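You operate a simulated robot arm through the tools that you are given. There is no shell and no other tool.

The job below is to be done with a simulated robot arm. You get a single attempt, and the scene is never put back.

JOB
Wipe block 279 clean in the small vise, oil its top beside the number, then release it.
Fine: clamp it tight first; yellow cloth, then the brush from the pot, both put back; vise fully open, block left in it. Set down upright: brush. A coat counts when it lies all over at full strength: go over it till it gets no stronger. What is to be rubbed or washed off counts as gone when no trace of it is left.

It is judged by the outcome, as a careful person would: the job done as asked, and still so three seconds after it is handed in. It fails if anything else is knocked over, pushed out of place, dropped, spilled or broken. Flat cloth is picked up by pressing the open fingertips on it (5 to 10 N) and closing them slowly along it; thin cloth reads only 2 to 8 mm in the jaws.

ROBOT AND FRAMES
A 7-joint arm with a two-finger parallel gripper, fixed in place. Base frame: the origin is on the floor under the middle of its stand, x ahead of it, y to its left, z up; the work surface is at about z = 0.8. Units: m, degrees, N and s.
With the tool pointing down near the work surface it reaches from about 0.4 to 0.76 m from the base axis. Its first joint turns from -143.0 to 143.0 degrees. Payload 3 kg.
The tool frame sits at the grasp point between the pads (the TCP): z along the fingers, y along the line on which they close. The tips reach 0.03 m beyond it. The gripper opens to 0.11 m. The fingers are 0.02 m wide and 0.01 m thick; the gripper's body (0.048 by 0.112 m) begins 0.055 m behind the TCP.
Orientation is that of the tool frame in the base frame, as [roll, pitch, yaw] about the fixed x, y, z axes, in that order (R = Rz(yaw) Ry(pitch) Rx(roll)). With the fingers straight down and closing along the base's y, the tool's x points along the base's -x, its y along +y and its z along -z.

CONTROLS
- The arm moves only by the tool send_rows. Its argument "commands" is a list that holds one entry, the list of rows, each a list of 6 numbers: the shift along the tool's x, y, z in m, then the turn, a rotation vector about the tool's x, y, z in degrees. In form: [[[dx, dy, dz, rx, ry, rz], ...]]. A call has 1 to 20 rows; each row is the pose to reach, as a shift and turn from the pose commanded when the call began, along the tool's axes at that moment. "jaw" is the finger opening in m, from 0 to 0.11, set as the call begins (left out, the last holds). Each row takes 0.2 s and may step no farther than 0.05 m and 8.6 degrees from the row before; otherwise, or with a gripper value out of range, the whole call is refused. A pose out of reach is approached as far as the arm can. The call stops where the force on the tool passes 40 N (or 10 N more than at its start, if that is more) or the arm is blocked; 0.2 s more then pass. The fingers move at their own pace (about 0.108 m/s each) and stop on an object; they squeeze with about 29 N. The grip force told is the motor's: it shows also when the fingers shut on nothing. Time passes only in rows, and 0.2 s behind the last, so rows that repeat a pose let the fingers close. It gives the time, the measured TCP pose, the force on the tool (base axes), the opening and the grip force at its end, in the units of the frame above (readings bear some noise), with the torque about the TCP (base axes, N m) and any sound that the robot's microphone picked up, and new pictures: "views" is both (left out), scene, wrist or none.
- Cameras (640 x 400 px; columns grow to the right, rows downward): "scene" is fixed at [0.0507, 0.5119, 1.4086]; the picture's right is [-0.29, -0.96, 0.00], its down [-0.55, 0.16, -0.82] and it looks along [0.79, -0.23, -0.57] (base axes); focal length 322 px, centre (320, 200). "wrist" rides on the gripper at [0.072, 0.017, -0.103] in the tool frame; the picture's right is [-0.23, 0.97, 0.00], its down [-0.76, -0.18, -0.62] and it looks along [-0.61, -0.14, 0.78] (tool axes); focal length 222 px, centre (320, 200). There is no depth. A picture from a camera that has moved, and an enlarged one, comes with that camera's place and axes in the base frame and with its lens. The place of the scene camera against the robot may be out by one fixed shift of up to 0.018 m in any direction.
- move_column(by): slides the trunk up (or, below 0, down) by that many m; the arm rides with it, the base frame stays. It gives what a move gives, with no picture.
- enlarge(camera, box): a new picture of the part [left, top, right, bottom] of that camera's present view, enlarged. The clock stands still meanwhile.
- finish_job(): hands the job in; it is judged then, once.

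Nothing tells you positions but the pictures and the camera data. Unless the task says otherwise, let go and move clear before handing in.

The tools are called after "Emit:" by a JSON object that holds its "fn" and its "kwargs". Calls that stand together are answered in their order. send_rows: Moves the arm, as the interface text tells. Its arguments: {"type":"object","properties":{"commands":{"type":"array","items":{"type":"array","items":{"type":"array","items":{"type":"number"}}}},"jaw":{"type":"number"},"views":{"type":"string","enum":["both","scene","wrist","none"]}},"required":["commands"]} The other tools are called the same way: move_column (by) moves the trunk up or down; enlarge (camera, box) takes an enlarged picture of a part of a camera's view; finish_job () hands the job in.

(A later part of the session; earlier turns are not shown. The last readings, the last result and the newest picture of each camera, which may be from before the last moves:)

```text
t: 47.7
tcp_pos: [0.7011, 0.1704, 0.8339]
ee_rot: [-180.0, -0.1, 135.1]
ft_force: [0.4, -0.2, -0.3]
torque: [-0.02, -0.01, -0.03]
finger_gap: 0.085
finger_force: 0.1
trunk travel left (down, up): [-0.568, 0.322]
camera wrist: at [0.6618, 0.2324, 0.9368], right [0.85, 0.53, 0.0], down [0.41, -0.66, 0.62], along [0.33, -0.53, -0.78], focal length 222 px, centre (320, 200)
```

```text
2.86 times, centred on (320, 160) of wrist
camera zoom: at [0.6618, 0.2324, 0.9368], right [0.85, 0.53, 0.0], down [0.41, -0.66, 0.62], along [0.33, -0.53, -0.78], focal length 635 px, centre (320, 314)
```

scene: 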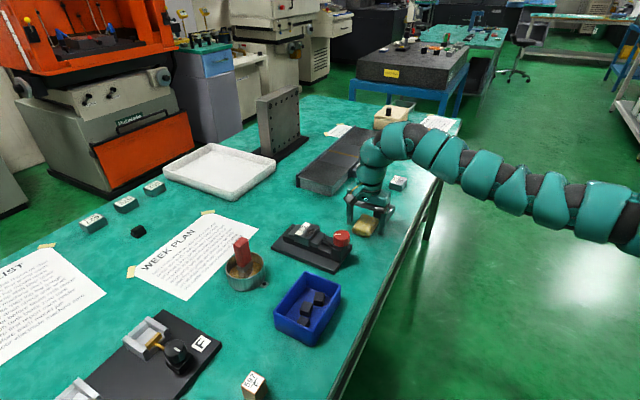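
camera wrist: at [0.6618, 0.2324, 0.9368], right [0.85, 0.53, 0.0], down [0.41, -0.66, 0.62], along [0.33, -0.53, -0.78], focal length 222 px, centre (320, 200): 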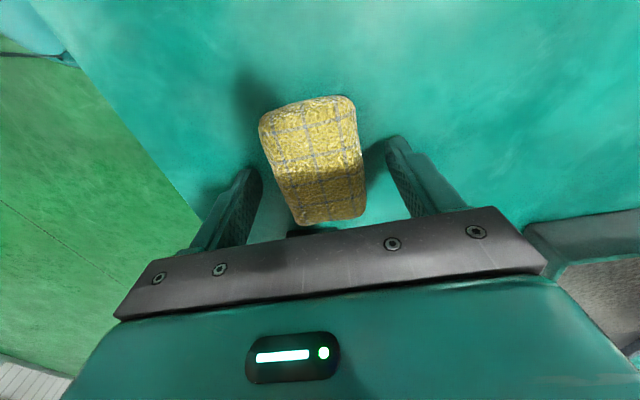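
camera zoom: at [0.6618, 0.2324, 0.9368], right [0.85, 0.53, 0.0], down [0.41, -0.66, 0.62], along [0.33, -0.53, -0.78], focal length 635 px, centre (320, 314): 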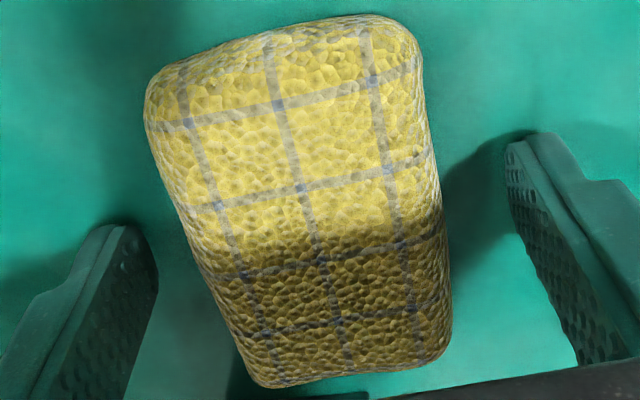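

The pad is between the fingers. Closing slowly in steps.

Emit:
{"fn": "send_rows", "kwargs": {"commands": [[[0, 0, 0, 0, 0, 0], [0, 0, 0, 0, 0, 0]]], "jaw": 0.06, "views": "none"}}

Emit:
{"fn": "send_rows", "kwargs": {"commands": [[[0, 0, 0, 0, 0, 0], [0, 0, 0, 0, 0, 0]]], "jaw": 0.052, "views": "none"}}

Emit:
{"fn": "send_rows", "kwargs": {"commands": [[[0, 0, 0, 0, 0, 0], [0, 0, 0, 0, 0, 0]]], "jaw": 0.046, "views": "wrist"}}

```text
t: 48.3
tcp_pos: [0.7014, 0.1705, 0.833]
ee_rot: [179.9, 0.0, 135.0]
ft_force: [0.9, -0.6, -0.1]
torque: [0.01, -0.04, -0.01]
finger_gap: 0.06
finger_force: 0.0
trunk travel left (down, up): [-0.568, 0.322]
```

```text
t: 48.9
tcp_pos: [0.701, 0.1698, 0.8327]
ee_rot: [179.9, 0.0, 135.0]
ft_force: [0.5, 0.7, -0.2]
torque: [0.0, 0.06, 0.0]
finger_gap: 0.0569
finger_force: 28.9
trunk travel left (down, up): [-0.568, 0.322]
```

```text
t: 49.5
tcp_pos: [0.7009, 0.1698, 0.8337]
ee_rot: [179.8, 0.0, 135.0]
ft_force: [0.1, 1.0, -0.8]
torque: [-0.03, -0.01, -0.01]
finger_gap: 0.0569
finger_force: 29.0
trunk travel left (down, up): [-0.568, 0.322]
camera wrist: at [0.6619, 0.2324, 0.9371], right [0.85, 0.53, 0.0], down [0.41, -0.66, 0.62], along [0.33, -0.53, -0.78], focal length 222 px, centre (320, 200)
```

wrist: 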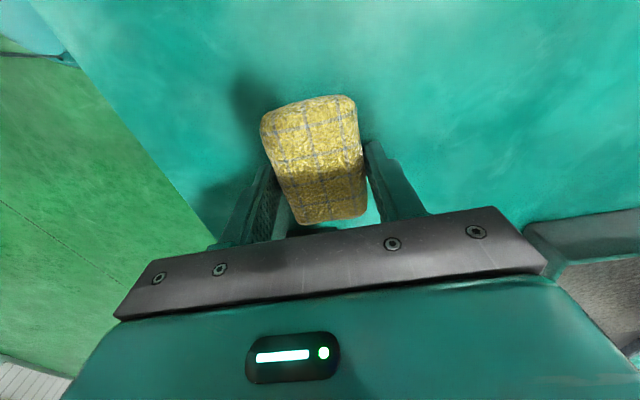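

The pad is firmly held at 56.9 mm. I'll note its home as TCP (0.701, 0.170), yaw 135°, lift it, and carry it above the block.

Emit:
{"fn": "send_rows", "kwargs": {"commands": [[[0, 0, -0.02, 0, 0, 0], [0, 0, -0.06, 0, 0, 0], [0, 0, -0.1, 0, 0, 0], [0, 0, -0.12, 0, 0, 0], [0.0363, 0.0272, -0.12, 0, 0, 0], [0.0726, 0.0543, -0.12, 0, 0, 0], [0.1089, 0.0815, -0.12, 0, 0, 0], [0.1452, 0.1086, -0.12, 0, 0, 0], [0.1452, 0.1086, -0.12, 0, 0, 0]]], "views": "both"}}

Emit:
{"fn": "enlarge", "kwargs": {"camera": "scene", "box": [255, 160, 385, 280]}}

Emit:
{"fn": "enlarge", "kwargs": {"camera": "wrist", "box": [220, 60, 420, 230]}}

```text
t: 51.5
tcp_pos: [0.6303, 0.2754, 0.9468]
ee_rot: [179.9, -0.1, 135.0]
ft_force: [0.2, -0.2, -0.5]
torque: [0.05, 0.01, 0.0]
finger_gap: 0.0572
finger_force: 29.7
out of reach, approached as far as the arm can: row 5, 6, 7, 8, 9
trunk travel left (down, up): [-0.568, 0.322]
camera wrist: at [0.5917, 0.337, 1.0502], right [0.85, 0.53, 0.0], down [0.41, -0.67, 0.62], along [0.33, -0.53, -0.78], focal length 222 px, centre (320, 200)
```

scene: 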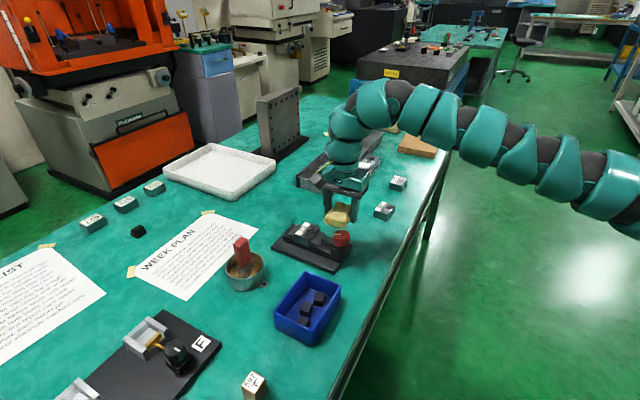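
wrist: 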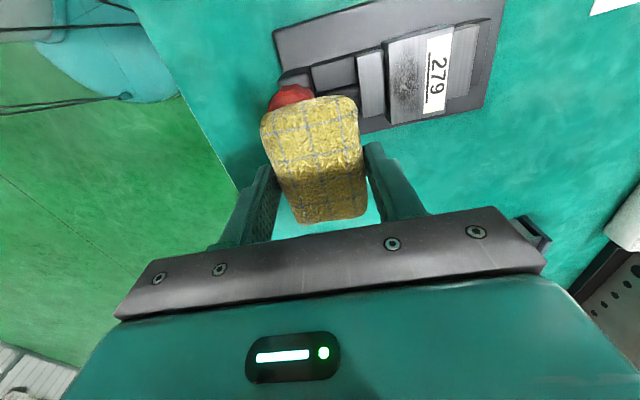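

```text
3.33 times, centred on (320, 220) of scene
camera zoom: at [0.0507, 0.5119, 1.4086], right [-0.29, -0.96, 0.0], down [-0.55, 0.16, -0.82], along [0.79, -0.23, -0.57], focal length 1074 px, centre (320, 133)
```

zoom: 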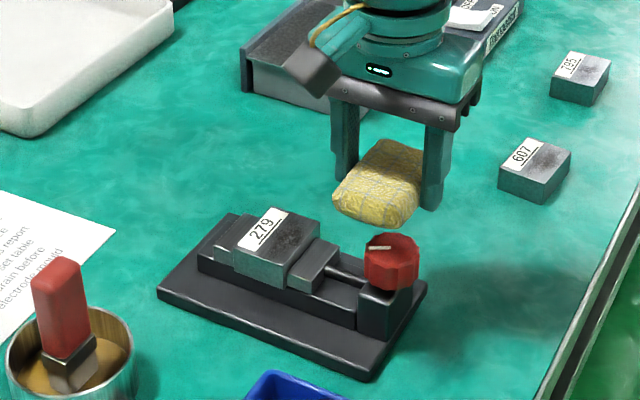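

```text
2.35 times, centred on (320, 145) of wrist
camera zoom: at [0.5917, 0.337, 1.0502], right [0.85, 0.53, 0.0], down [0.41, -0.67, 0.62], along [0.33, -0.53, -0.78], focal length 523 px, centre (320, 329)
```

zoom: 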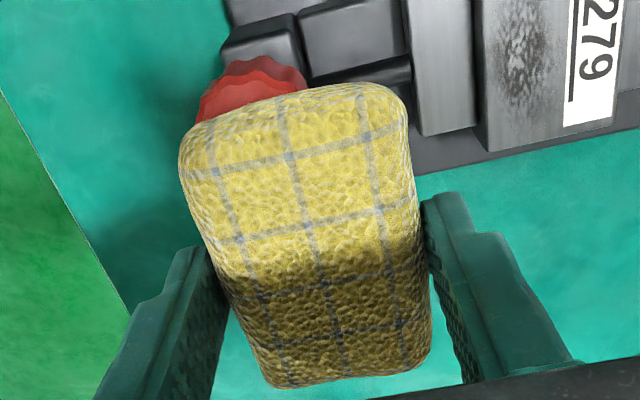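

The arm stalled at some joint limit partway, with the pad held safely above the vise. I'll raise slightly and try continuing in small steps.

Emit:
{"fn": "send_rows", "kwargs": {"commands": [[[0, 0, -0.03, 0, 0, 0], [0.005, 0.02, -0.03, 0, 0, 0], [0.01, 0.04, -0.03, 0, 0, 0], [0.015, 0.06, -0.03, 0, 0, 0], [0.02, 0.084, -0.03, 0, 0, 0], [0.02, 0.084, -0.03, 0, 0, 0]]], "views": "scene"}}

```text
t: 52.9
tcp_pos: [0.6257, 0.2843, 0.9738]
ee_rot: [179.9, -0.1, 135.1]
ft_force: [-0.1, -0.9, -1.1]
torque: [-0.01, -0.02, -0.01]
finger_gap: 0.0571
finger_force: 28.9
out of reach, approached as far as the arm can: row 2, 3, 4, 5, 6
trunk travel left (down, up): [-0.568, 0.322]
```

scene: 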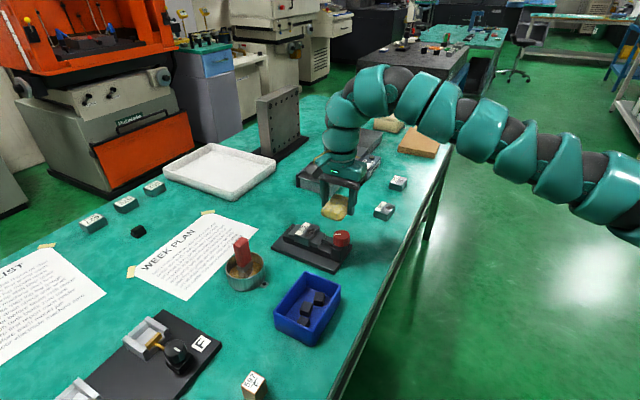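

Reach seems limited in this wrist attitude. I'll rotate the hand back toward yaw 180° at this safe height and test reach again.

Emit:
{"fn": "send_rows", "kwargs": {"commands": [[[0, 0, 0, 0, 0, -7.5], [0, 0, 0, 0, 0, -15], [0, 0, 0, 0, 0, -22.5], [0, 0, 0, 0, 0, -30], [0, 0, 0, 0, 0, -37.5], [0, 0, 0, 0, 0, -45], [0, 0, 0, 0, 0, -45]]], "views": "none"}}

Emit:
{"fn": "send_rows", "kwargs": {"commands": [[[-0.01, 0.015, 0, 0, 0, 0], [-0.02, 0.03, 0, 0, 0, 0], [-0.03, 0.045, 0, 0, 0, 0], [-0.04, 0.06, 0, 0, 0, 0], [-0.05, 0.065, 0, 0, 0, 0], [-0.05, 0.065, 0, 0, 0, 0]]], "views": "scene"}}

```text
t: 54.5
tcp_pos: [0.6277, 0.2812, 0.9749]
ee_rot: [179.9, 0.0, -179.9]
ft_force: [0.2, -0.6, -0.7]
torque: [0.01, 0.02, -0.01]
finger_gap: 0.0573
finger_force: 28.3
trunk travel left (down, up): [-0.568, 0.322]
```

```text
t: 55.9
tcp_pos: [0.6275, 0.2822, 0.9728]
ee_rot: [179.8, 0.0, 180.0]
ft_force: [0.2, 0.0, -0.2]
torque: [0.0, 0.02, 0.02]
finger_gap: 0.0569
finger_force: 28.7
out of reach, approached as far as the arm can: row 1, 2, 3, 4, 5, 6
trunk travel left (down, up): [-0.568, 0.322]
```

scene: 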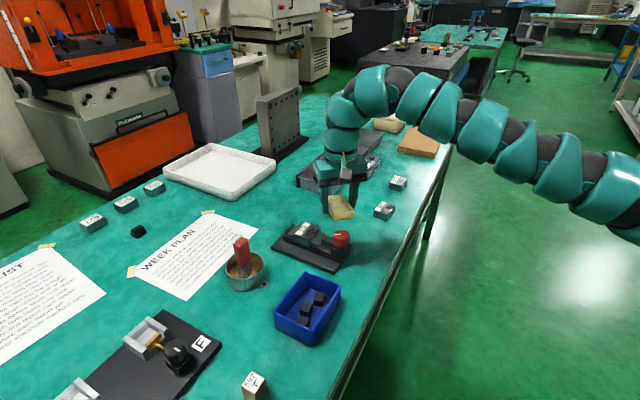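

The reach limit is radial: the arm's shoulder sits low, so lowering the trunk reduced reach at this height. I'll raise the trunk back up 0.12 m, then bring the hand down and outward.

Emit:
{"fn": "move_column", "kwargs": {"by": 0.12}}

Emit:
{"fn": "send_rows", "kwargs": {"commands": [[[0, 0, 0.04, 0, 0, 0], [0, 0, 0.08, 0, 0, 0], [0, 0, 0.12, 0, 0, 0], [0, 0, 0.14, 0, 0, 0]]], "views": "none"}}

```text
t: 57.4
tcp_pos: [0.6269, 0.282, 1.0937]
ee_rot: [179.9, 0.0, -179.9]
ft_force: [0.2, -0.2, -0.2]
torque: [0.01, 0.0, -0.02]
finger_gap: 0.0569
finger_force: 28.9
trunk travel left (down, up): [-0.688, 0.202]
```

```text
t: 58.4
tcp_pos: [0.6284, 0.2806, 0.9497]
ee_rot: [179.8, 0.1, -179.9]
ft_force: [-1.3, 0.7, 0.1]
torque: [0.06, 0.02, -0.02]
finger_gap: 0.0568
finger_force: 28.9
trunk travel left (down, up): [-0.688, 0.202]
```

Emit:
{"fn": "send_rows", "kwargs": {"commands": [[[-0.0067, 0.0097, 0, 0, 0, 6.43], [-0.0134, 0.0194, 0, 0, 0, 12.86], [-0.0201, 0.0291, 0, 0, 0, 19.3], [-0.0268, 0.0389, 0, 0, 0, 25.7], [-0.0336, 0.0486, 0, 0, 0, 32.1], [-0.0403, 0.0583, 0, 0, 0, 38.6], [-0.047, 0.068, 0, 0, 0, 45], [-0.047, 0.068, 0, 0, 0, 45]]], "views": "both"}}

Emit:
{"fn": "enlarge", "kwargs": {"camera": "wrist", "box": [220, 60, 420, 230]}}

Emit:
{"fn": "enlarge", "kwargs": {"camera": "scene", "box": [255, 160, 385, 280]}}

```text
t: 60.2
tcp_pos: [0.6068, 0.3129, 0.9628]
ee_rot: [179.8, -0.1, 138.5]
ft_force: [-0.5, 1.6, -0.9]
torque: [-0.01, 0.06, 0.0]
finger_gap: 0.0569
finger_force: 29.2
out of reach, approached as far as the arm can: row 1, 2, 3, 4, 5, 6, 7, 8
trunk travel left (down, up): [-0.688, 0.202]
camera wrist: at [0.5637, 0.3721, 1.0666], right [0.82, 0.58, 0.0], down [0.45, -0.64, 0.62], along [0.36, -0.51, -0.78], focal length 222 px, centre (320, 200)
```

scene: 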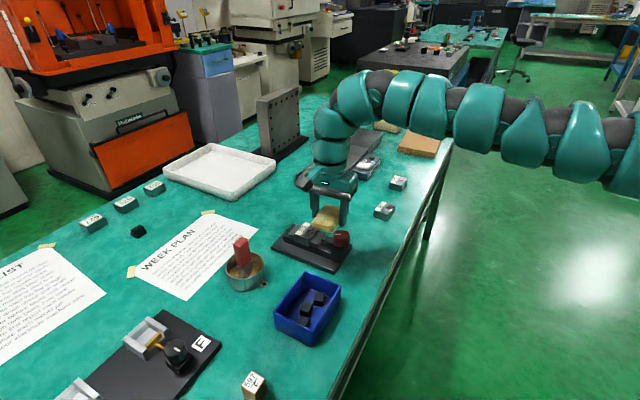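
wrist: 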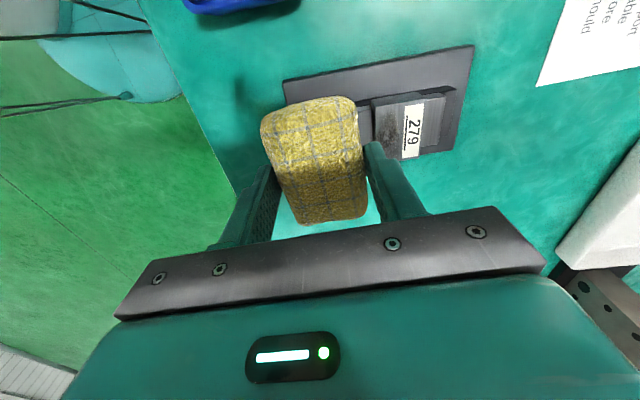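

```text
2.35 times, centred on (320, 145) of wrist
camera zoom: at [0.5637, 0.3721, 1.0666], right [0.82, 0.58, 0.0], down [0.45, -0.64, 0.62], along [0.36, -0.51, -0.78], focal length 523 px, centre (320, 329)
```

zoom: 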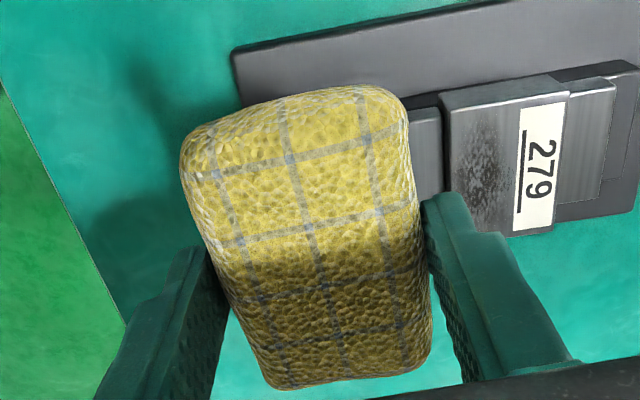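

```text
3.33 times, centred on (320, 220) of scene
camera zoom: at [0.0507, 0.5119, 1.4086], right [-0.29, -0.96, 0.0], down [-0.55, 0.16, -0.82], along [0.79, -0.23, -0.57], focal length 1074 px, centre (320, 133)
```

zoom: 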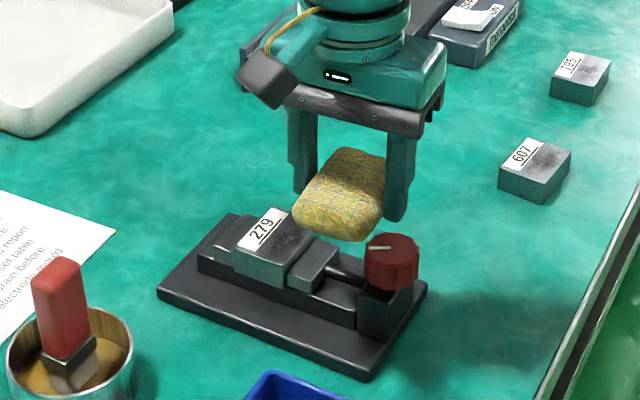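

The arm seems stuck against a joint limit in its present posture, not at a true reach limit. I'll return to the starting pose with the pad in hand to reset the posture, then approach the block again.

Emit:
{"fn": "send_rows", "kwargs": {"commands": [[[0, 0, -0.035, 0, 0, -6], [-0.006, -0.012, -0.07, 0, 0, -12], [-0.012, -0.025, -0.105, 0, 0, -18], [-0.018, -0.038, -0.14, 0, 0, -24], [-0.024, -0.05, -0.17, 0, 0, -30], [-0.03, -0.06, -0.19, 0, 0, -36], [-0.0327, -0.0672, -0.2, 0, 0, -41.5], [-0.0327, -0.0672, -0.2, 0, 0, -41.5]]], "views": "scene"}}

```text
t: 62.0
tcp_pos: [0.5854, 0.2348, 1.162]
ee_rot: [179.8, 0.2, -179.8]
ft_force: [-0.2, 0.0, -0.3]
torque: [0.0, 0.0, -0.01]
finger_gap: 0.057
finger_force: 28.6
trunk travel left (down, up): [-0.688, 0.202]
```

scene: 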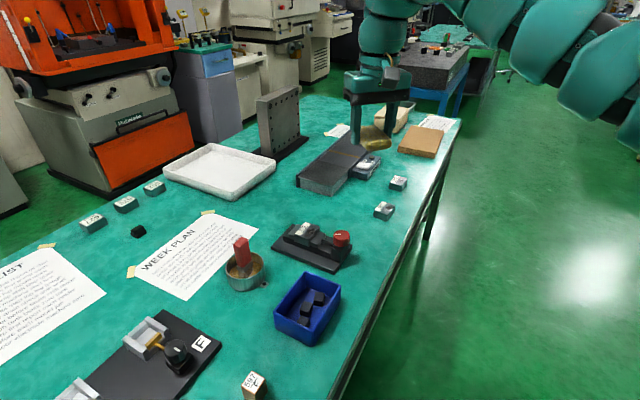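

Emit:
{"fn": "send_rows", "kwargs": {"commands": [[[-0.011, 0.014, 0.03, 0, 0, 0], [-0.022, 0.028, 0.06, 0, 0, 0], [-0.033, 0.042, 0.09, 0, 0, 0], [-0.044, 0.056, 0.12, 0, 0, 0], [-0.055, 0.07, 0.15, 0, 0, 0], [-0.066, 0.084, 0.18, 0, 0, 0], [-0.077, 0.098, 0.2, 0, 0, 0], [-0.089, 0.1135, 0.21, 0, 0, 0], [-0.089, 0.1135, 0.21, 0, 0, 0]]], "views": "scene"}}

```text
t: 64.0
tcp_pos: [0.6177, 0.2967, 0.9747]
ee_rot: [179.8, 0.1, -180.0]
ft_force: [0.3, -0.1, -0.8]
torque: [0.01, -0.03, 0.01]
finger_gap: 0.057
finger_force: 29.1
out of reach, approached as far as the arm can: row 5, 6, 7, 8, 9
trunk travel left (down, up): [-0.688, 0.202]
```

scene: 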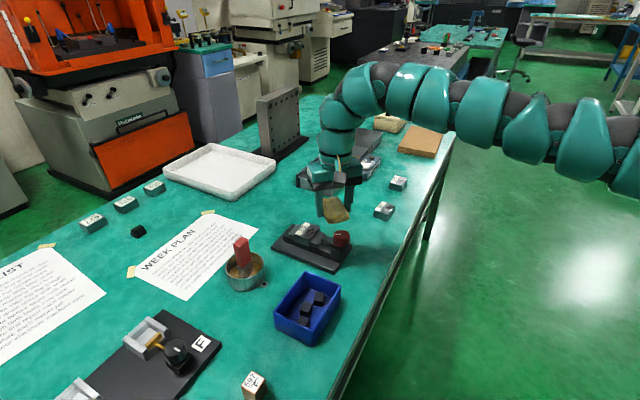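

Emit:
{"fn": "enlarge", "kwargs": {"camera": "scene", "box": [280, 40, 640, 250]}}

```text
1.78 times, centred on (460, 145) of scene
camera zoom: at [0.0507, 0.5119, 1.4086], right [-0.29, -0.96, 0.0], down [-0.55, 0.16, -0.82], along [0.79, -0.23, -0.57], focal length 573 px, centre (71, 298)
```

zoom: 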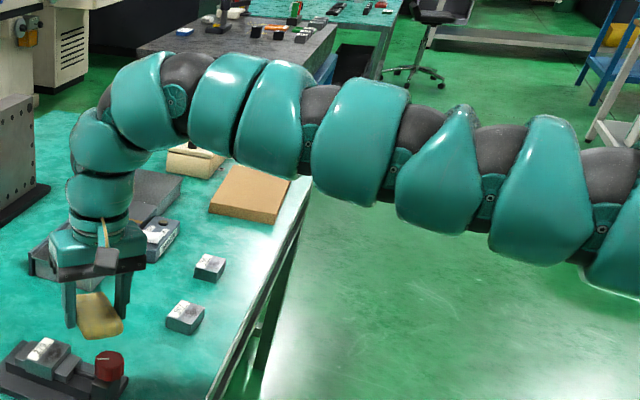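

To tell whether this is an arm-posture problem or geometry, I'll test the reach straight ahead (near y = 0.05), where 0.77 m worked before.

Emit:
{"fn": "send_rows", "kwargs": {"commands": [[[-0.01, -0.04, -0.025, 0, 0, 0], [-0.025, -0.08, -0.025, 0, 0, 0], [-0.045, -0.12, -0.025, 0, 0, 0], [-0.065, -0.16, -0.025, 0, 0, 0], [-0.085, -0.2, -0.025, 0, 0, 0], [-0.105, -0.24, -0.025, 0, 0, 0], [-0.122, -0.247, -0.025, 0, 0, 0], [-0.137, -0.247, -0.025, 0, 0, 0], [-0.147, -0.247, -0.025, 0, 0, 0]]], "views": "scene"}}

```text
t: 66.0
tcp_pos: [0.7627, 0.0507, 0.9995]
ee_rot: [-180.0, 0.1, -179.9]
ft_force: [-0.2, 0.1, -0.8]
torque: [0.02, 0.01, 0.0]
finger_gap: 0.0568
finger_force: 28.9
trunk travel left (down, up): [-0.688, 0.202]
```

scene: 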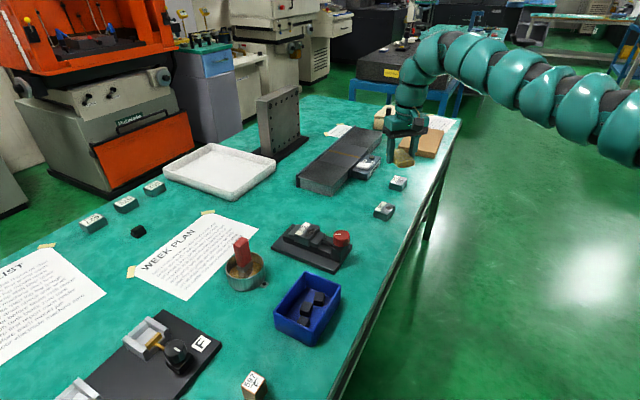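

Straight ahead the arm reaches 0.76 m, so its true axis must be offset to about y ≈ −0.2. That puts the vise and pot beyond straight-down reach, and I need an outward tilt there. I'll set the pad back in its place and re-grip it with the tool tilted so the pad stays flat on the block.

Emit:
{"fn": "send_rows", "kwargs": {"commands": [[[0.01, 0.017, 0, 0, 0, 6.43], [0.02, 0.034, 0, 0, 0, 12.86], [0.03, 0.051, 0, 0, 0, 19.3], [0.04, 0.068, 0, 0, 0, 25.7], [0.05, 0.085, 0, 0, 0, 32.1], [0.058, 0.103, 0, 0, 0, 38.6], [0.0616, 0.1193, 0, 0, 0, 45], [0.0616, 0.1193, 0.04, 0, 0, 45], [0.0616, 0.1193, 0.04, 0, 0, 45]]], "views": "wrist"}}

```text
t: 68.0
tcp_pos: [0.7023, 0.1704, 0.9581]
ee_rot: [179.9, -0.1, 135.0]
ft_force: [0.3, -0.6, -0.6]
torque: [-0.01, -0.01, -0.02]
finger_gap: 0.0572
finger_force: 29.0
trunk travel left (down, up): [-0.688, 0.202]
camera wrist: at [0.6632, 0.2322, 1.0615], right [0.85, 0.53, 0.0], down [0.41, -0.67, 0.62], along [0.33, -0.53, -0.78], focal length 222 px, centre (320, 200)
```

wrist: 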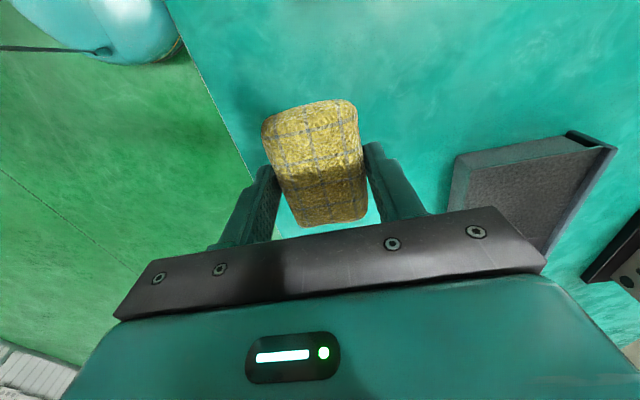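

Emit:
{"fn": "send_rows", "kwargs": {"commands": [[[0.0004, -0.001, 0.04, 0, 0, 0], [0.0004, -0.001, 0.08, 0, 0, 0], [0.0004, -0.001, 0.105, 0, 0, 0], [0.0004, -0.001, 0.118, 0, 0, 0], [0.0004, -0.001, 0.122, 0, 0, 0]]], "views": "none"}}

Emit:
{"fn": "send_rows", "kwargs": {"commands": [[[0, 0, 0.0015, 0, 0, 0], [0, 0, 0.0025, 0, 0, 0]]], "views": "wrist"}}

```text
t: 69.2
tcp_pos: [0.6932, 0.1673, 0.8424]
ee_rot: [179.9, 0.0, 135.0]
ft_force: [0.0, 0.2, -0.1]
torque: [-0.05, -0.01, -0.01]
finger_gap: 0.0568
finger_force: 28.8
out of reach, approached as far as the arm can: row 3, 4, 5
trunk travel left (down, up): [-0.688, 0.202]
```

```text
t: 69.8
tcp_pos: [0.694, 0.1647, 0.8395]
ee_rot: [179.9, -0.1, 135.0]
ft_force: [0.2, 0.2, 0.1]
torque: [-0.01, 0.01, 0.02]
finger_gap: 0.057
finger_force: 28.9
trunk travel left (down, up): [-0.688, 0.202]
camera wrist: at [0.6548, 0.2276, 0.9438], right [0.85, 0.53, 0.0], down [0.41, -0.67, 0.62], along [0.33, -0.53, -0.78], focal length 222 px, centre (320, 200)
```

wrist: 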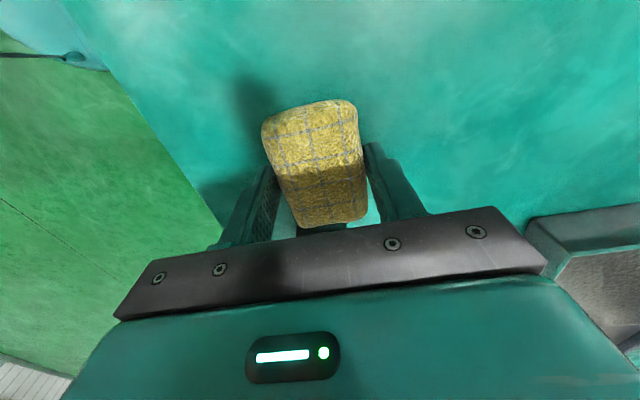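

At trunk height 0 the low pose is again slightly out of reach. I'll raise the arm and drop the trunk 0.15 m, which puts the best reach near working height.

Emit:
{"fn": "send_rows", "kwargs": {"commands": [[[0, 0, -0.045, 0, 0, 0], [0, 0, -0.09, 0, 0, 0], [0, 0, -0.135, 0, 0, 0], [0, 0, -0.175, 0, 0, 0]]], "views": "none"}}

Emit:
{"fn": "move_column", "kwargs": {"by": -0.15}}

```text
t: 70.8
tcp_pos: [0.6953, 0.1671, 1.0138]
ee_rot: [179.9, -0.1, 135.0]
ft_force: [0.5, -0.6, -0.7]
torque: [0.02, 0.02, 0.01]
finger_gap: 0.0568
finger_force: 29.3
trunk travel left (down, up): [-0.688, 0.202]
```

```text
t: 72.5
tcp_pos: [0.6945, 0.1682, 0.864]
ee_rot: [179.9, 0.0, 134.9]
ft_force: [0.3, -0.2, -1.0]
torque: [0.0, 0.03, -0.02]
finger_gap: 0.0568
finger_force: 28.6
trunk travel left (down, up): [-0.538, 0.352]
```

Emit:
{"fn": "send_rows", "kwargs": {"commands": [[[-0.0025, 0.0071, 0, 0, 0, 0], [-0.0025, 0.0071, 0.012, 0, 0, 0], [-0.0025, 0.0071, 0.022, 0, 0, 0], [-0.0025, 0.0071, 0.027, 0, 0, 0], [-0.0025, 0.0071, 0.0285, 0, 0, 0]]], "views": "none"}}

Emit:
{"fn": "send_rows", "kwargs": {"commands": [[[0, 0, 0.001, 0, 0, 0], [0, 0, 0.0015, 0, 0, 0]]], "views": "wrist"}}

```text
t: 73.8
tcp_pos: [0.7016, 0.172, 0.8357]
ee_rot: [179.9, 0.1, 135.2]
ft_force: [-0.5, 0.4, 0.1]
torque: [0.02, 0.01, -0.01]
finger_gap: 0.057
finger_force: 29.2
trunk travel left (down, up): [-0.538, 0.352]
```

```text
t: 74.3
tcp_pos: [0.702, 0.172, 0.8346]
ee_rot: [179.9, 0.0, 135.0]
ft_force: [-0.1, -0.6, 0.0]
torque: [0.0, 0.0, 0.0]
finger_gap: 0.057
finger_force: 29.0
trunk travel left (down, up): [-0.538, 0.352]
camera wrist: at [0.6624, 0.2347, 0.9383], right [0.85, 0.53, 0.0], down [0.41, -0.67, 0.62], along [0.33, -0.53, -0.78], focal length 222 px, centre (320, 200)
```

wrist: 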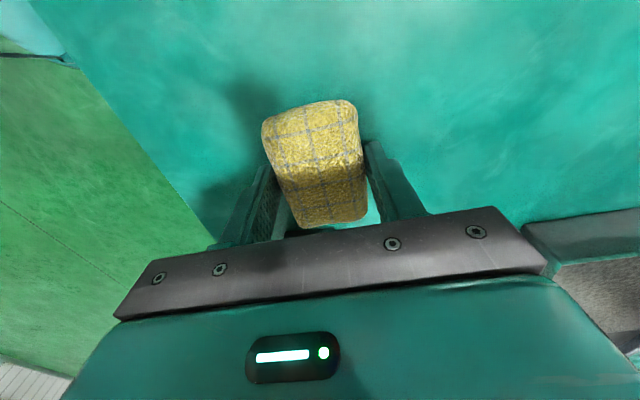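

Emit:
{"fn": "send_rows", "kwargs": {"commands": [[[-0.0008, -0.0018, 0, 0, 0, 0], [-0.0008, -0.0018, 0.001, 0, 0, 0], [-0.0008, -0.0018, 0.002, 0, 0, 0]]], "views": "none"}}

```text
t: 75.2
tcp_pos: [0.7018, 0.1696, 0.8323]
ee_rot: [179.8, 0.1, 135.0]
ft_force: [-1.0, 0.2, 2.4]
torque: [0.02, 0.16, -0.01]
finger_gap: 0.0569
finger_force: 28.9
trunk travel left (down, up): [-0.538, 0.352]
```

Contact with the table at the pad's original spot. Releasing and rising.

Emit:
{"fn": "send_rows", "kwargs": {"commands": [[[0, 0, 0, 0, 0, 0], [0, 0, 0, 0, 0, 0]]], "jaw": 0.085, "views": "none"}}

Emit:
{"fn": "send_rows", "kwargs": {"commands": [[[0, 0, -0.03, 0, 0, 0], [0, 0, -0.07, 0, 0, 0], [0.005, -0.005, -0.11, 0, 0, -5], [0.01, -0.01, -0.11, 0, 0, -13], [0.015, -0.015, -0.11, 0, 0, -21], [0.02, -0.02, -0.11, 0, 0, -29], [0.02, -0.02, -0.11, 0, 0, -37], [0.02, -0.02, -0.11, 0, 0, -45], [0.02, -0.02, -0.11, 0, 0, -53], [0.02, -0.02, -0.11, 0, 0, -61], [0.02, -0.02, -0.11, 0, 0, -69], [0.02, -0.02, -0.11, 0, 0, -77], [0.02, -0.02, -0.11, 0, 0, -84], [0.02, -0.02, -0.11, 0, 0, -90], [0.02, -0.02, -0.11, 0, 0, -90]]], "views": "wrist"}}

```text
t: 75.8
tcp_pos: [0.7009, 0.1692, 0.8319]
ee_rot: [179.9, -0.1, 135.1]
ft_force: [-0.3, -0.5, -0.3]
torque: [0.01, 0.04, 0.0]
finger_gap: 0.0848
finger_force: 0.1
trunk travel left (down, up): [-0.538, 0.352]
```

```text
t: 79.0
tcp_pos: [0.6713, 0.1691, 0.9427]
ee_rot: [179.9, 0.1, -134.8]
ft_force: [0.4, -0.5, 0.3]
torque: [0.0, 0.0, 0.02]
finger_gap: 0.0849
finger_force: 0.0
trunk travel left (down, up): [-0.538, 0.352]
camera wrist: at [0.6083, 0.1295, 1.0456], right [-0.53, 0.85, 0.0], down [0.66, 0.41, 0.62], along [0.53, 0.33, -0.78], focal length 222 px, centre (320, 200)
```

wrist: 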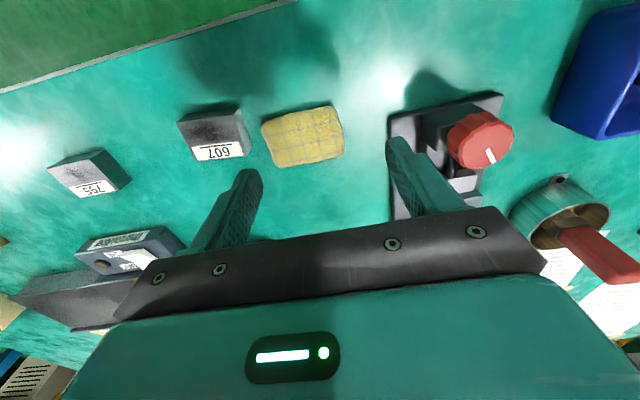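

Emit:
{"fn": "send_rows", "kwargs": {"commands": [[[0, 0, 0, 0, -5.5, 0], [0, 0, 0, 0, -11, 0], [0, 0, 0, 0, -16.5, 0], [0, 0, 0, 0, -22, 0], [0, 0, 0, 0, -22, 0]]], "jaw": 0.096, "views": "both"}}

Emit:
{"fn": "enlarge", "kwargs": {"camera": "wrist", "box": [160, 40, 400, 230]}}

```text
t: 80.2
tcp_pos: [0.6714, 0.1688, 0.9421]
ee_rot: [180.0, 22.1, -134.9]
ft_force: [0.5, -0.6, 0.3]
torque: [0.0, -0.01, 0.01]
finger_gap: 0.0961
finger_force: 0.0
trunk travel left (down, up): [-0.538, 0.352]
camera wrist: at [0.5848, 0.1051, 1.0109], right [-0.54, 0.84, 0.09], down [0.46, 0.21, 0.86], along [0.71, 0.51, -0.5], focal length 222 px, centre (320, 200)
```

scene: 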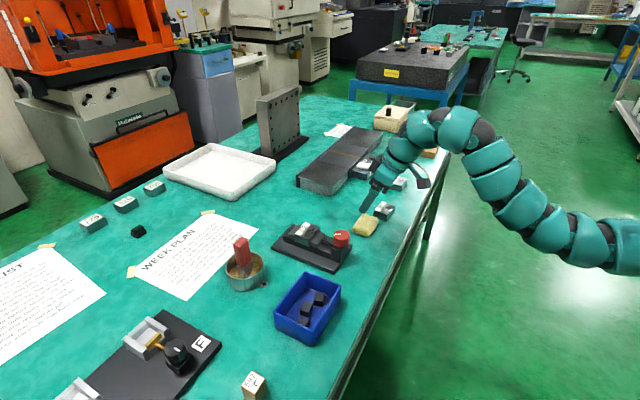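
wrist: 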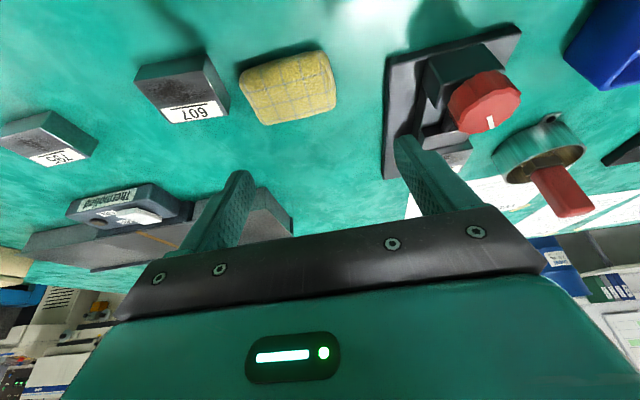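

```text
2.11 times, centred on (280, 135) of wrist
camera zoom: at [0.5848, 0.1051, 1.0109], right [-0.54, 0.84, 0.09], down [0.46, 0.21, 0.86], along [0.71, 0.51, -0.5], focal length 468 px, centre (404, 337)
```

zoom: 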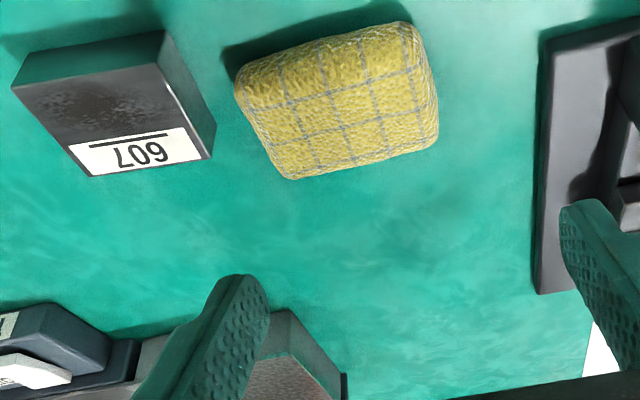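

Emit:
{"fn": "send_rows", "kwargs": {"commands": [[[-0.0111, -0.0221, 0.0045, 0, 0, 0], [0.0039, -0.0221, 0.0416, 0, 0, 0], [0.0189, -0.0221, 0.0787, 0, 0, 0], [0.0189, -0.0221, 0.0787, 0, 0, 0]]], "views": "wrist"}}

Emit:
{"fn": "enlarge", "kwargs": {"camera": "wrist", "box": [200, 60, 440, 240]}}

Emit:
{"fn": "enlarge", "kwargs": {"camera": "scene", "box": [330, 150, 430, 250]}}

```text
t: 81.2
tcp_pos: [0.6964, 0.1624, 0.8628]
ee_rot: [-179.9, 22.2, -135.0]
ft_force: [0.1, -0.1, 1.5]
torque: [0.02, -0.02, -0.03]
finger_gap: 0.096
finger_force: 0.1
trunk travel left (down, up): [-0.538, 0.352]
camera wrist: at [0.6093, 0.0994, 0.932], right [-0.54, 0.84, 0.09], down [0.46, 0.21, 0.86], along [0.71, 0.51, -0.5], focal length 222 px, centre (320, 200)
```

wrist: 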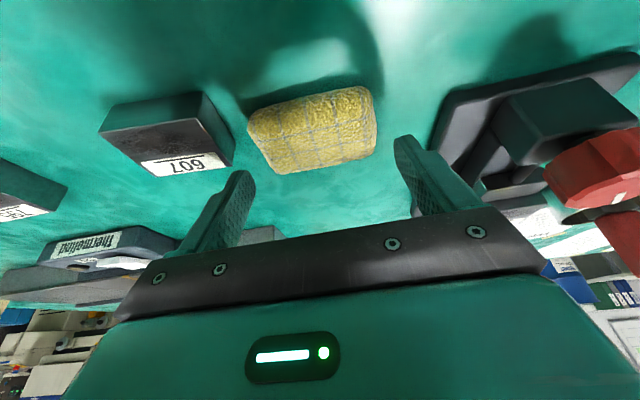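

```text
2.22 times, centred on (320, 150) of wrist
camera zoom: at [0.6093, 0.0994, 0.932], right [-0.54, 0.84, 0.09], down [0.46, 0.21, 0.86], along [0.71, 0.51, -0.5], focal length 494 px, centre (320, 311)
```

zoom: 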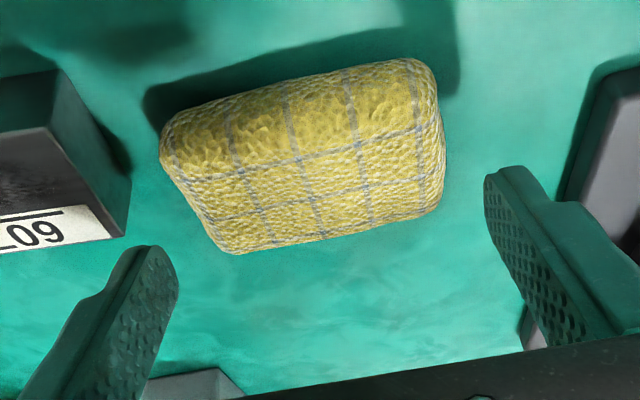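

```text
4.00 times, centred on (380, 200) of scene
camera zoom: at [0.0507, 0.5119, 1.4086], right [-0.29, -0.96, 0.0], down [-0.55, 0.16, -0.82], along [0.79, -0.23, -0.57], focal length 1289 px, centre (80, 200)
```

zoom: 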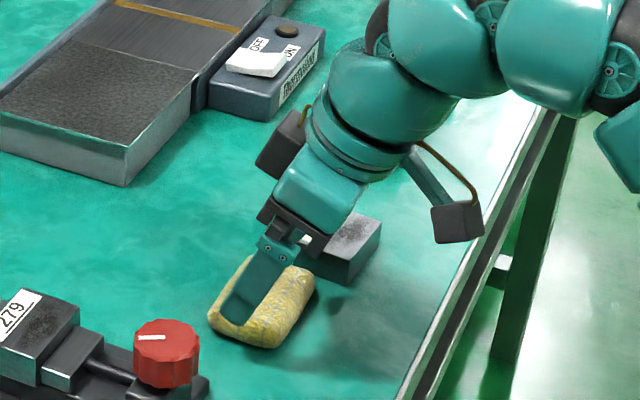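

Emit:
{"fn": "send_rows", "kwargs": {"commands": [[[0.0037, 0, 0.0093, 0, 0, 0], [0.0075, 0, 0.0185, 0, 0, 0], [0.0097, 0, 0.0239, 0, 0, 0], [0.0097, 0, 0.0239, 0, 0, 0]]], "views": "wrist"}}

Emit:
{"fn": "enlarge", "kwargs": {"camera": "wrist", "box": [200, 60, 440, 240]}}

```text
t: 82.2
tcp_pos: [0.6966, 0.1619, 0.8357]
ee_rot: [179.9, 22.0, -135.0]
ft_force: [-0.3, -0.3, -0.9]
torque: [-0.01, 0.0, 0.01]
finger_gap: 0.0963
finger_force: 0.1
trunk travel left (down, up): [-0.538, 0.352]
camera wrist: at [0.6099, 0.0991, 0.9049], right [-0.54, 0.84, 0.09], down [0.46, 0.21, 0.86], along [0.71, 0.51, -0.5], focal length 222 px, centre (320, 200)
```

wrist: 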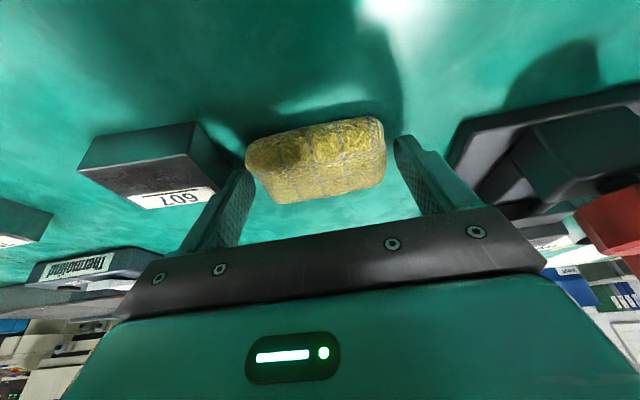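

```text
2.22 times, centred on (320, 150) of wrist
camera zoom: at [0.6099, 0.0991, 0.9049], right [-0.54, 0.84, 0.09], down [0.46, 0.21, 0.86], along [0.71, 0.51, -0.5], focal length 494 px, centre (320, 311)
```

zoom: 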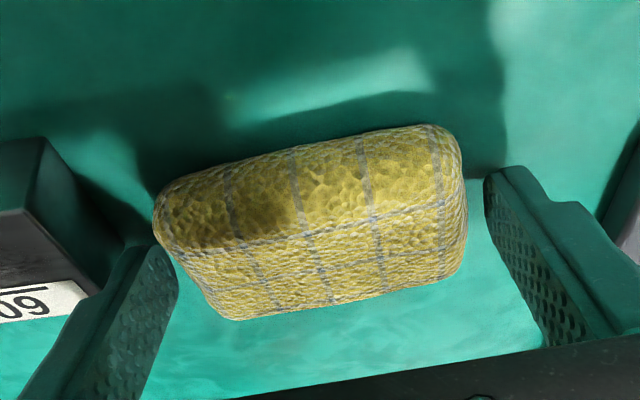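

The pad sits slightly toward the left finger. I'll shift 4 mm that way while narrowing, then close in steps.

Emit:
{"fn": "send_rows", "kwargs": {"commands": [[[0, -0.002, 0, 0, 0, 0], [0, -0.004, 0, 0, 0, 0]]], "jaw": 0.093, "views": "none"}}

Emit:
{"fn": "send_rows", "kwargs": {"commands": [[[0, 0, 0, 0, 0, 0], [0, 0, 0, 0, 0, 0]]], "jaw": 0.086, "views": "wrist"}}

Emit:
{"fn": "enlarge", "kwargs": {"camera": "wrist", "box": [200, 60, 440, 240]}}

```text
t: 82.8
tcp_pos: [0.6993, 0.1595, 0.8352]
ee_rot: [179.8, 22.1, -135.0]
ft_force: [-0.5, -0.1, -0.2]
torque: [0.01, -0.03, -0.02]
finger_gap: 0.093
finger_force: 0.3
trunk travel left (down, up): [-0.538, 0.352]
```

```text
t: 83.3
tcp_pos: [0.6996, 0.159, 0.8355]
ee_rot: [179.8, 22.1, -135.0]
ft_force: [-0.6, 0.0, -0.3]
torque: [0.0, 0.01, -0.01]
finger_gap: 0.0864
finger_force: 0.0
trunk travel left (down, up): [-0.538, 0.352]
camera wrist: at [0.6124, 0.0961, 0.9048], right [-0.54, 0.84, 0.09], down [0.46, 0.21, 0.86], along [0.71, 0.51, -0.5], focal length 222 px, centre (320, 200)
```

wrist: 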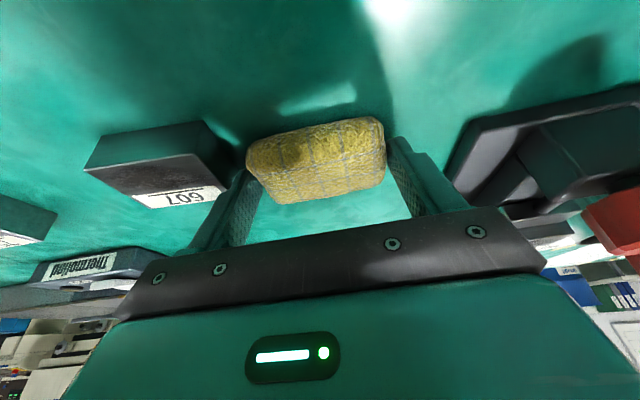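

```text
2.22 times, centred on (320, 150) of wrist
camera zoom: at [0.6124, 0.0961, 0.9048], right [-0.54, 0.84, 0.09], down [0.46, 0.21, 0.86], along [0.71, 0.51, -0.5], focal length 494 px, centre (320, 311)
```

zoom: 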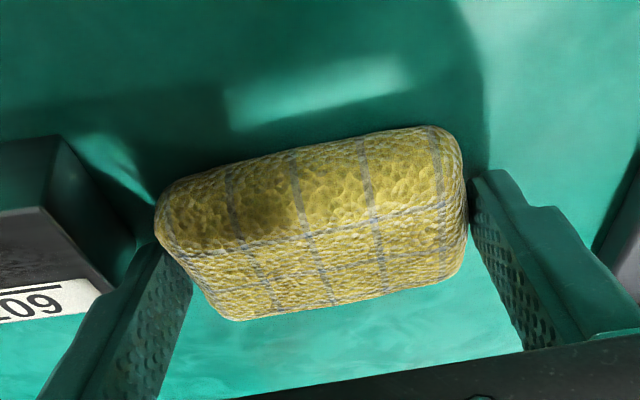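

Emit:
{"fn": "send_rows", "kwargs": {"commands": [[[0, 0, 0, 0, 0, 0], [0, 0, 0, 0, 0, 0]]], "jaw": 0.078, "views": "wrist"}}

Emit:
{"fn": "enlarge", "kwargs": {"camera": "wrist", "box": [200, 60, 440, 240]}}

Emit:
{"fn": "enlarge", "kwargs": {"camera": "scene", "box": [330, 170, 430, 250]}}

```text
t: 84.0
tcp_pos: [0.699, 0.1589, 0.836]
ee_rot: [179.9, 22.1, -135.0]
ft_force: [0.1, 0.3, -0.1]
torque: [-0.01, -0.01, 0.0]
finger_gap: 0.0836
finger_force: 28.7
trunk travel left (down, up): [-0.538, 0.352]
camera wrist: at [0.6124, 0.096, 0.9048], right [-0.54, 0.84, 0.09], down [0.46, 0.21, 0.86], along [0.71, 0.51, -0.5], focal length 222 px, centre (320, 200)
```

wrist: 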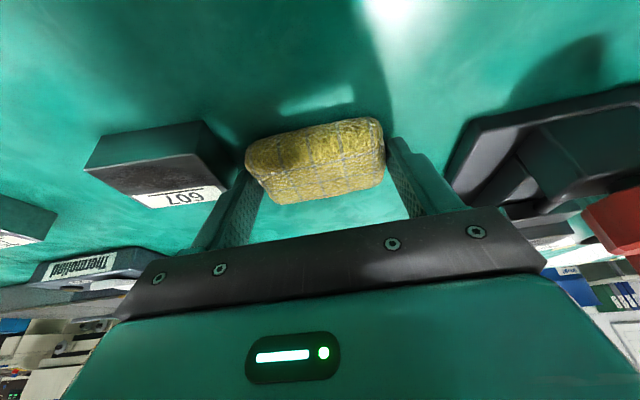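

```text
2.22 times, centred on (320, 150) of wrist
camera zoom: at [0.6124, 0.096, 0.9048], right [-0.54, 0.84, 0.09], down [0.46, 0.21, 0.86], along [0.71, 0.51, -0.5], focal length 494 px, centre (320, 311)
```

zoom: 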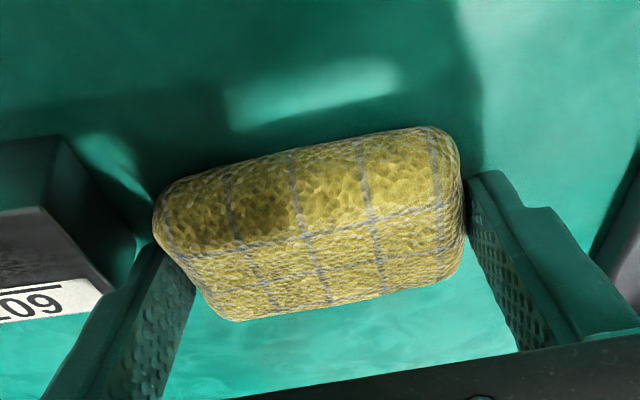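

```text
5.00 times, centred on (380, 210) of scene
camera zoom: at [0.0507, 0.5119, 1.4086], right [-0.29, -0.96, 0.0], down [-0.55, 0.16, -0.82], along [0.79, -0.23, -0.57], focal length 1612 px, centre (20, 150)
```

zoom: 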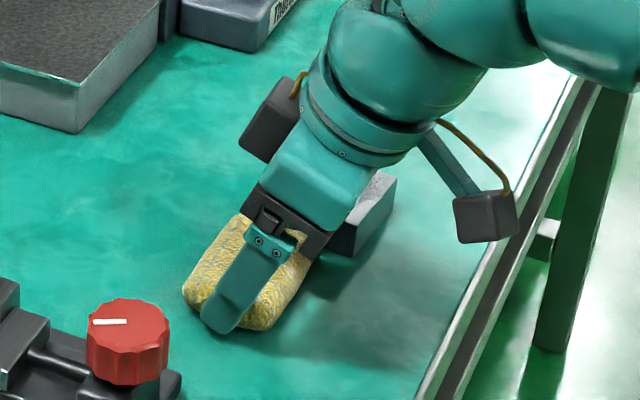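

The pad is gripped at its ends (83.6 mm), tool tilted and pad flat. I'll lift it and carry it over the block.

Emit:
{"fn": "send_rows", "kwargs": {"commands": [[[-0.0094, 0, -0.0232, 0, 0, 0], [-0.0225, 0, -0.0556, 0, 0, 0], [-0.0375, 0, -0.0927, 0, 0, 0], [-0.0575, 0.0303, -0.0846, 0, 0, 0], [-0.0775, 0.0606, -0.0765, 0, 0, 0], [-0.0976, 0.0909, -0.0685, 0, 0, 0], [-0.1176, 0.1212, -0.0604, 0, 0, 0], [-0.1376, 0.1515, -0.0523, 0, 0, 0], [-0.1376, 0.1515, -0.0523, 0, 0, 0]]], "views": "both"}}

Emit:
{"fn": "enlarge", "kwargs": {"camera": "scene", "box": [260, 170, 380, 280]}}

Emit:
{"fn": "enlarge", "kwargs": {"camera": "wrist", "box": [200, 0, 440, 220]}}

```text
t: 86.0
tcp_pos: [0.6682, 0.3435, 0.9348]
ee_rot: [179.9, 22.2, -135.1]
ft_force: [-0.5, 0.1, -0.4]
torque: [-0.03, -0.03, 0.0]
finger_gap: 0.0838
finger_force: 29.1
trunk travel left (down, up): [-0.538, 0.352]
camera wrist: at [0.5814, 0.2802, 1.0035], right [-0.54, 0.84, 0.09], down [0.46, 0.21, 0.86], along [0.71, 0.51, -0.5], focal length 222 px, centre (320, 200)
```

scene: 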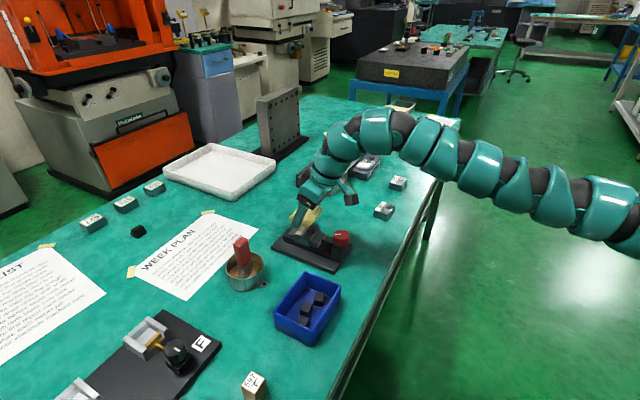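
wrist: 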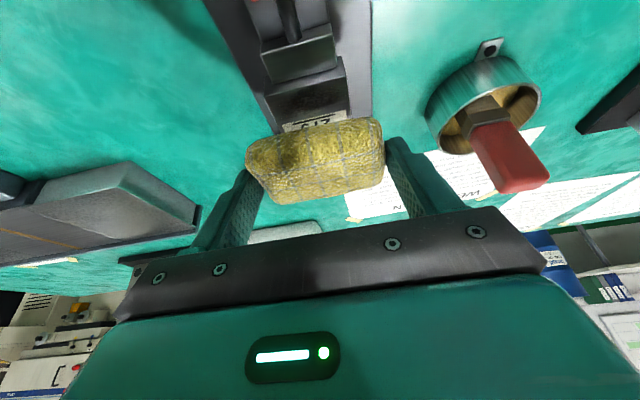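

```text
3.64 times, centred on (320, 225) of scene
camera zoom: at [0.0507, 0.5119, 1.4086], right [-0.29, -0.96, 0.0], down [-0.55, 0.16, -0.82], along [0.79, -0.23, -0.57], focal length 1172 px, centre (320, 109)
```

zoom: 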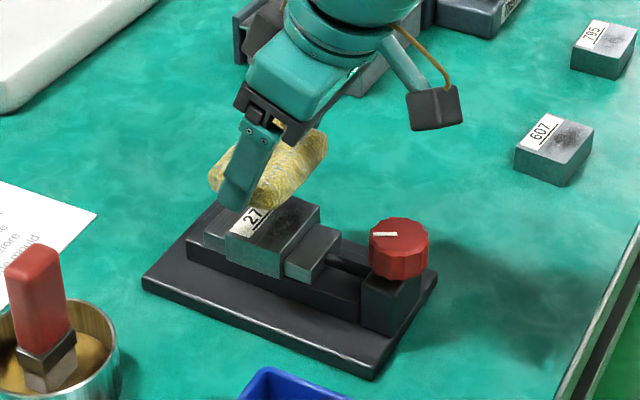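

```text
1.82 times, centred on (320, 110) of wrist
camera zoom: at [0.5814, 0.2802, 1.0035], right [-0.54, 0.84, 0.09], down [0.46, 0.21, 0.86], along [0.71, 0.51, -0.5], focal length 404 px, centre (320, 364)
```

zoom: 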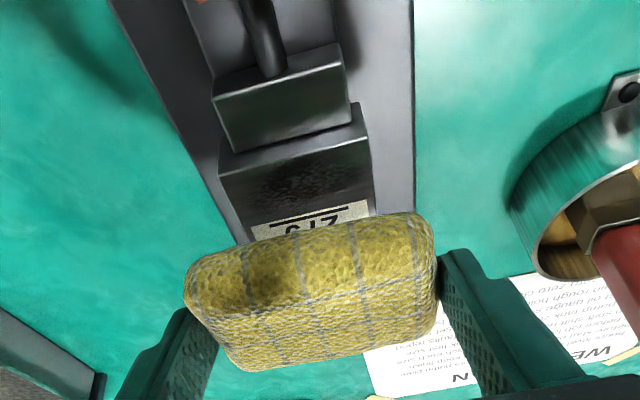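

Emit:
{"fn": "send_rows", "kwargs": {"commands": [[[0.0066, 0, 0.0162, 0, 0, 0], [0.0131, 0, 0.0325, 0, 0, 0], [0.0131, 0, 0.0325, 0, 0, 0]]], "views": "none"}}

Emit:
{"fn": "send_rows", "kwargs": {"commands": [[[0.0011, 0, 0.0028, 0, 0, 0], [0.0011, 0, 0.0028, 0, 0, 0]]], "views": "none"}}

```text
t: 86.8
tcp_pos: [0.6672, 0.3415, 0.8989]
ee_rot: [179.9, 22.1, -135.1]
ft_force: [1.0, 0.0, -0.4]
torque: [-0.01, 0.03, 0.04]
finger_gap: 0.0838
finger_force: 28.7
trunk travel left (down, up): [-0.538, 0.352]
```

```text
t: 87.3
tcp_pos: [0.668, 0.3433, 0.8978]
ee_rot: [179.9, 22.1, -135.0]
ft_force: [-0.1, 1.1, -0.8]
torque: [0.05, -0.02, 0.0]
finger_gap: 0.0839
finger_force: 29.3
trunk travel left (down, up): [-0.538, 0.352]
```

Emit:
{"fn": "send_rows", "kwargs": {"commands": [[[0.0007, 0, 0.0019, 0, 0, 0], [0.0007, 0, 0.0019, 0, 0, 0]]], "views": "none"}}

Emit:
{"fn": "send_rows", "kwargs": {"commands": [[[0.0004, 0, 0.0009, 0, 0, 0], [0.0004, 0, 0.0009, 0, 0, 0]]], "views": "none"}}

```text
t: 88.0
tcp_pos: [0.6671, 0.3431, 0.8949]
ee_rot: [179.7, 22.2, -135.1]
ft_force: [-0.8, 0.0, 0.4]
torque: [0.06, -0.01, 0.0]
finger_gap: 0.0839
finger_force: 28.7
trunk travel left (down, up): [-0.538, 0.352]
```

```text
t: 88.5
tcp_pos: [0.6693, 0.3427, 0.8957]
ee_rot: [179.9, 22.0, -135.0]
ft_force: [0.2, 0.2, -0.4]
torque: [-0.01, -0.02, 0.04]
finger_gap: 0.0838
finger_force: 29.1
trunk travel left (down, up): [-0.538, 0.352]
```

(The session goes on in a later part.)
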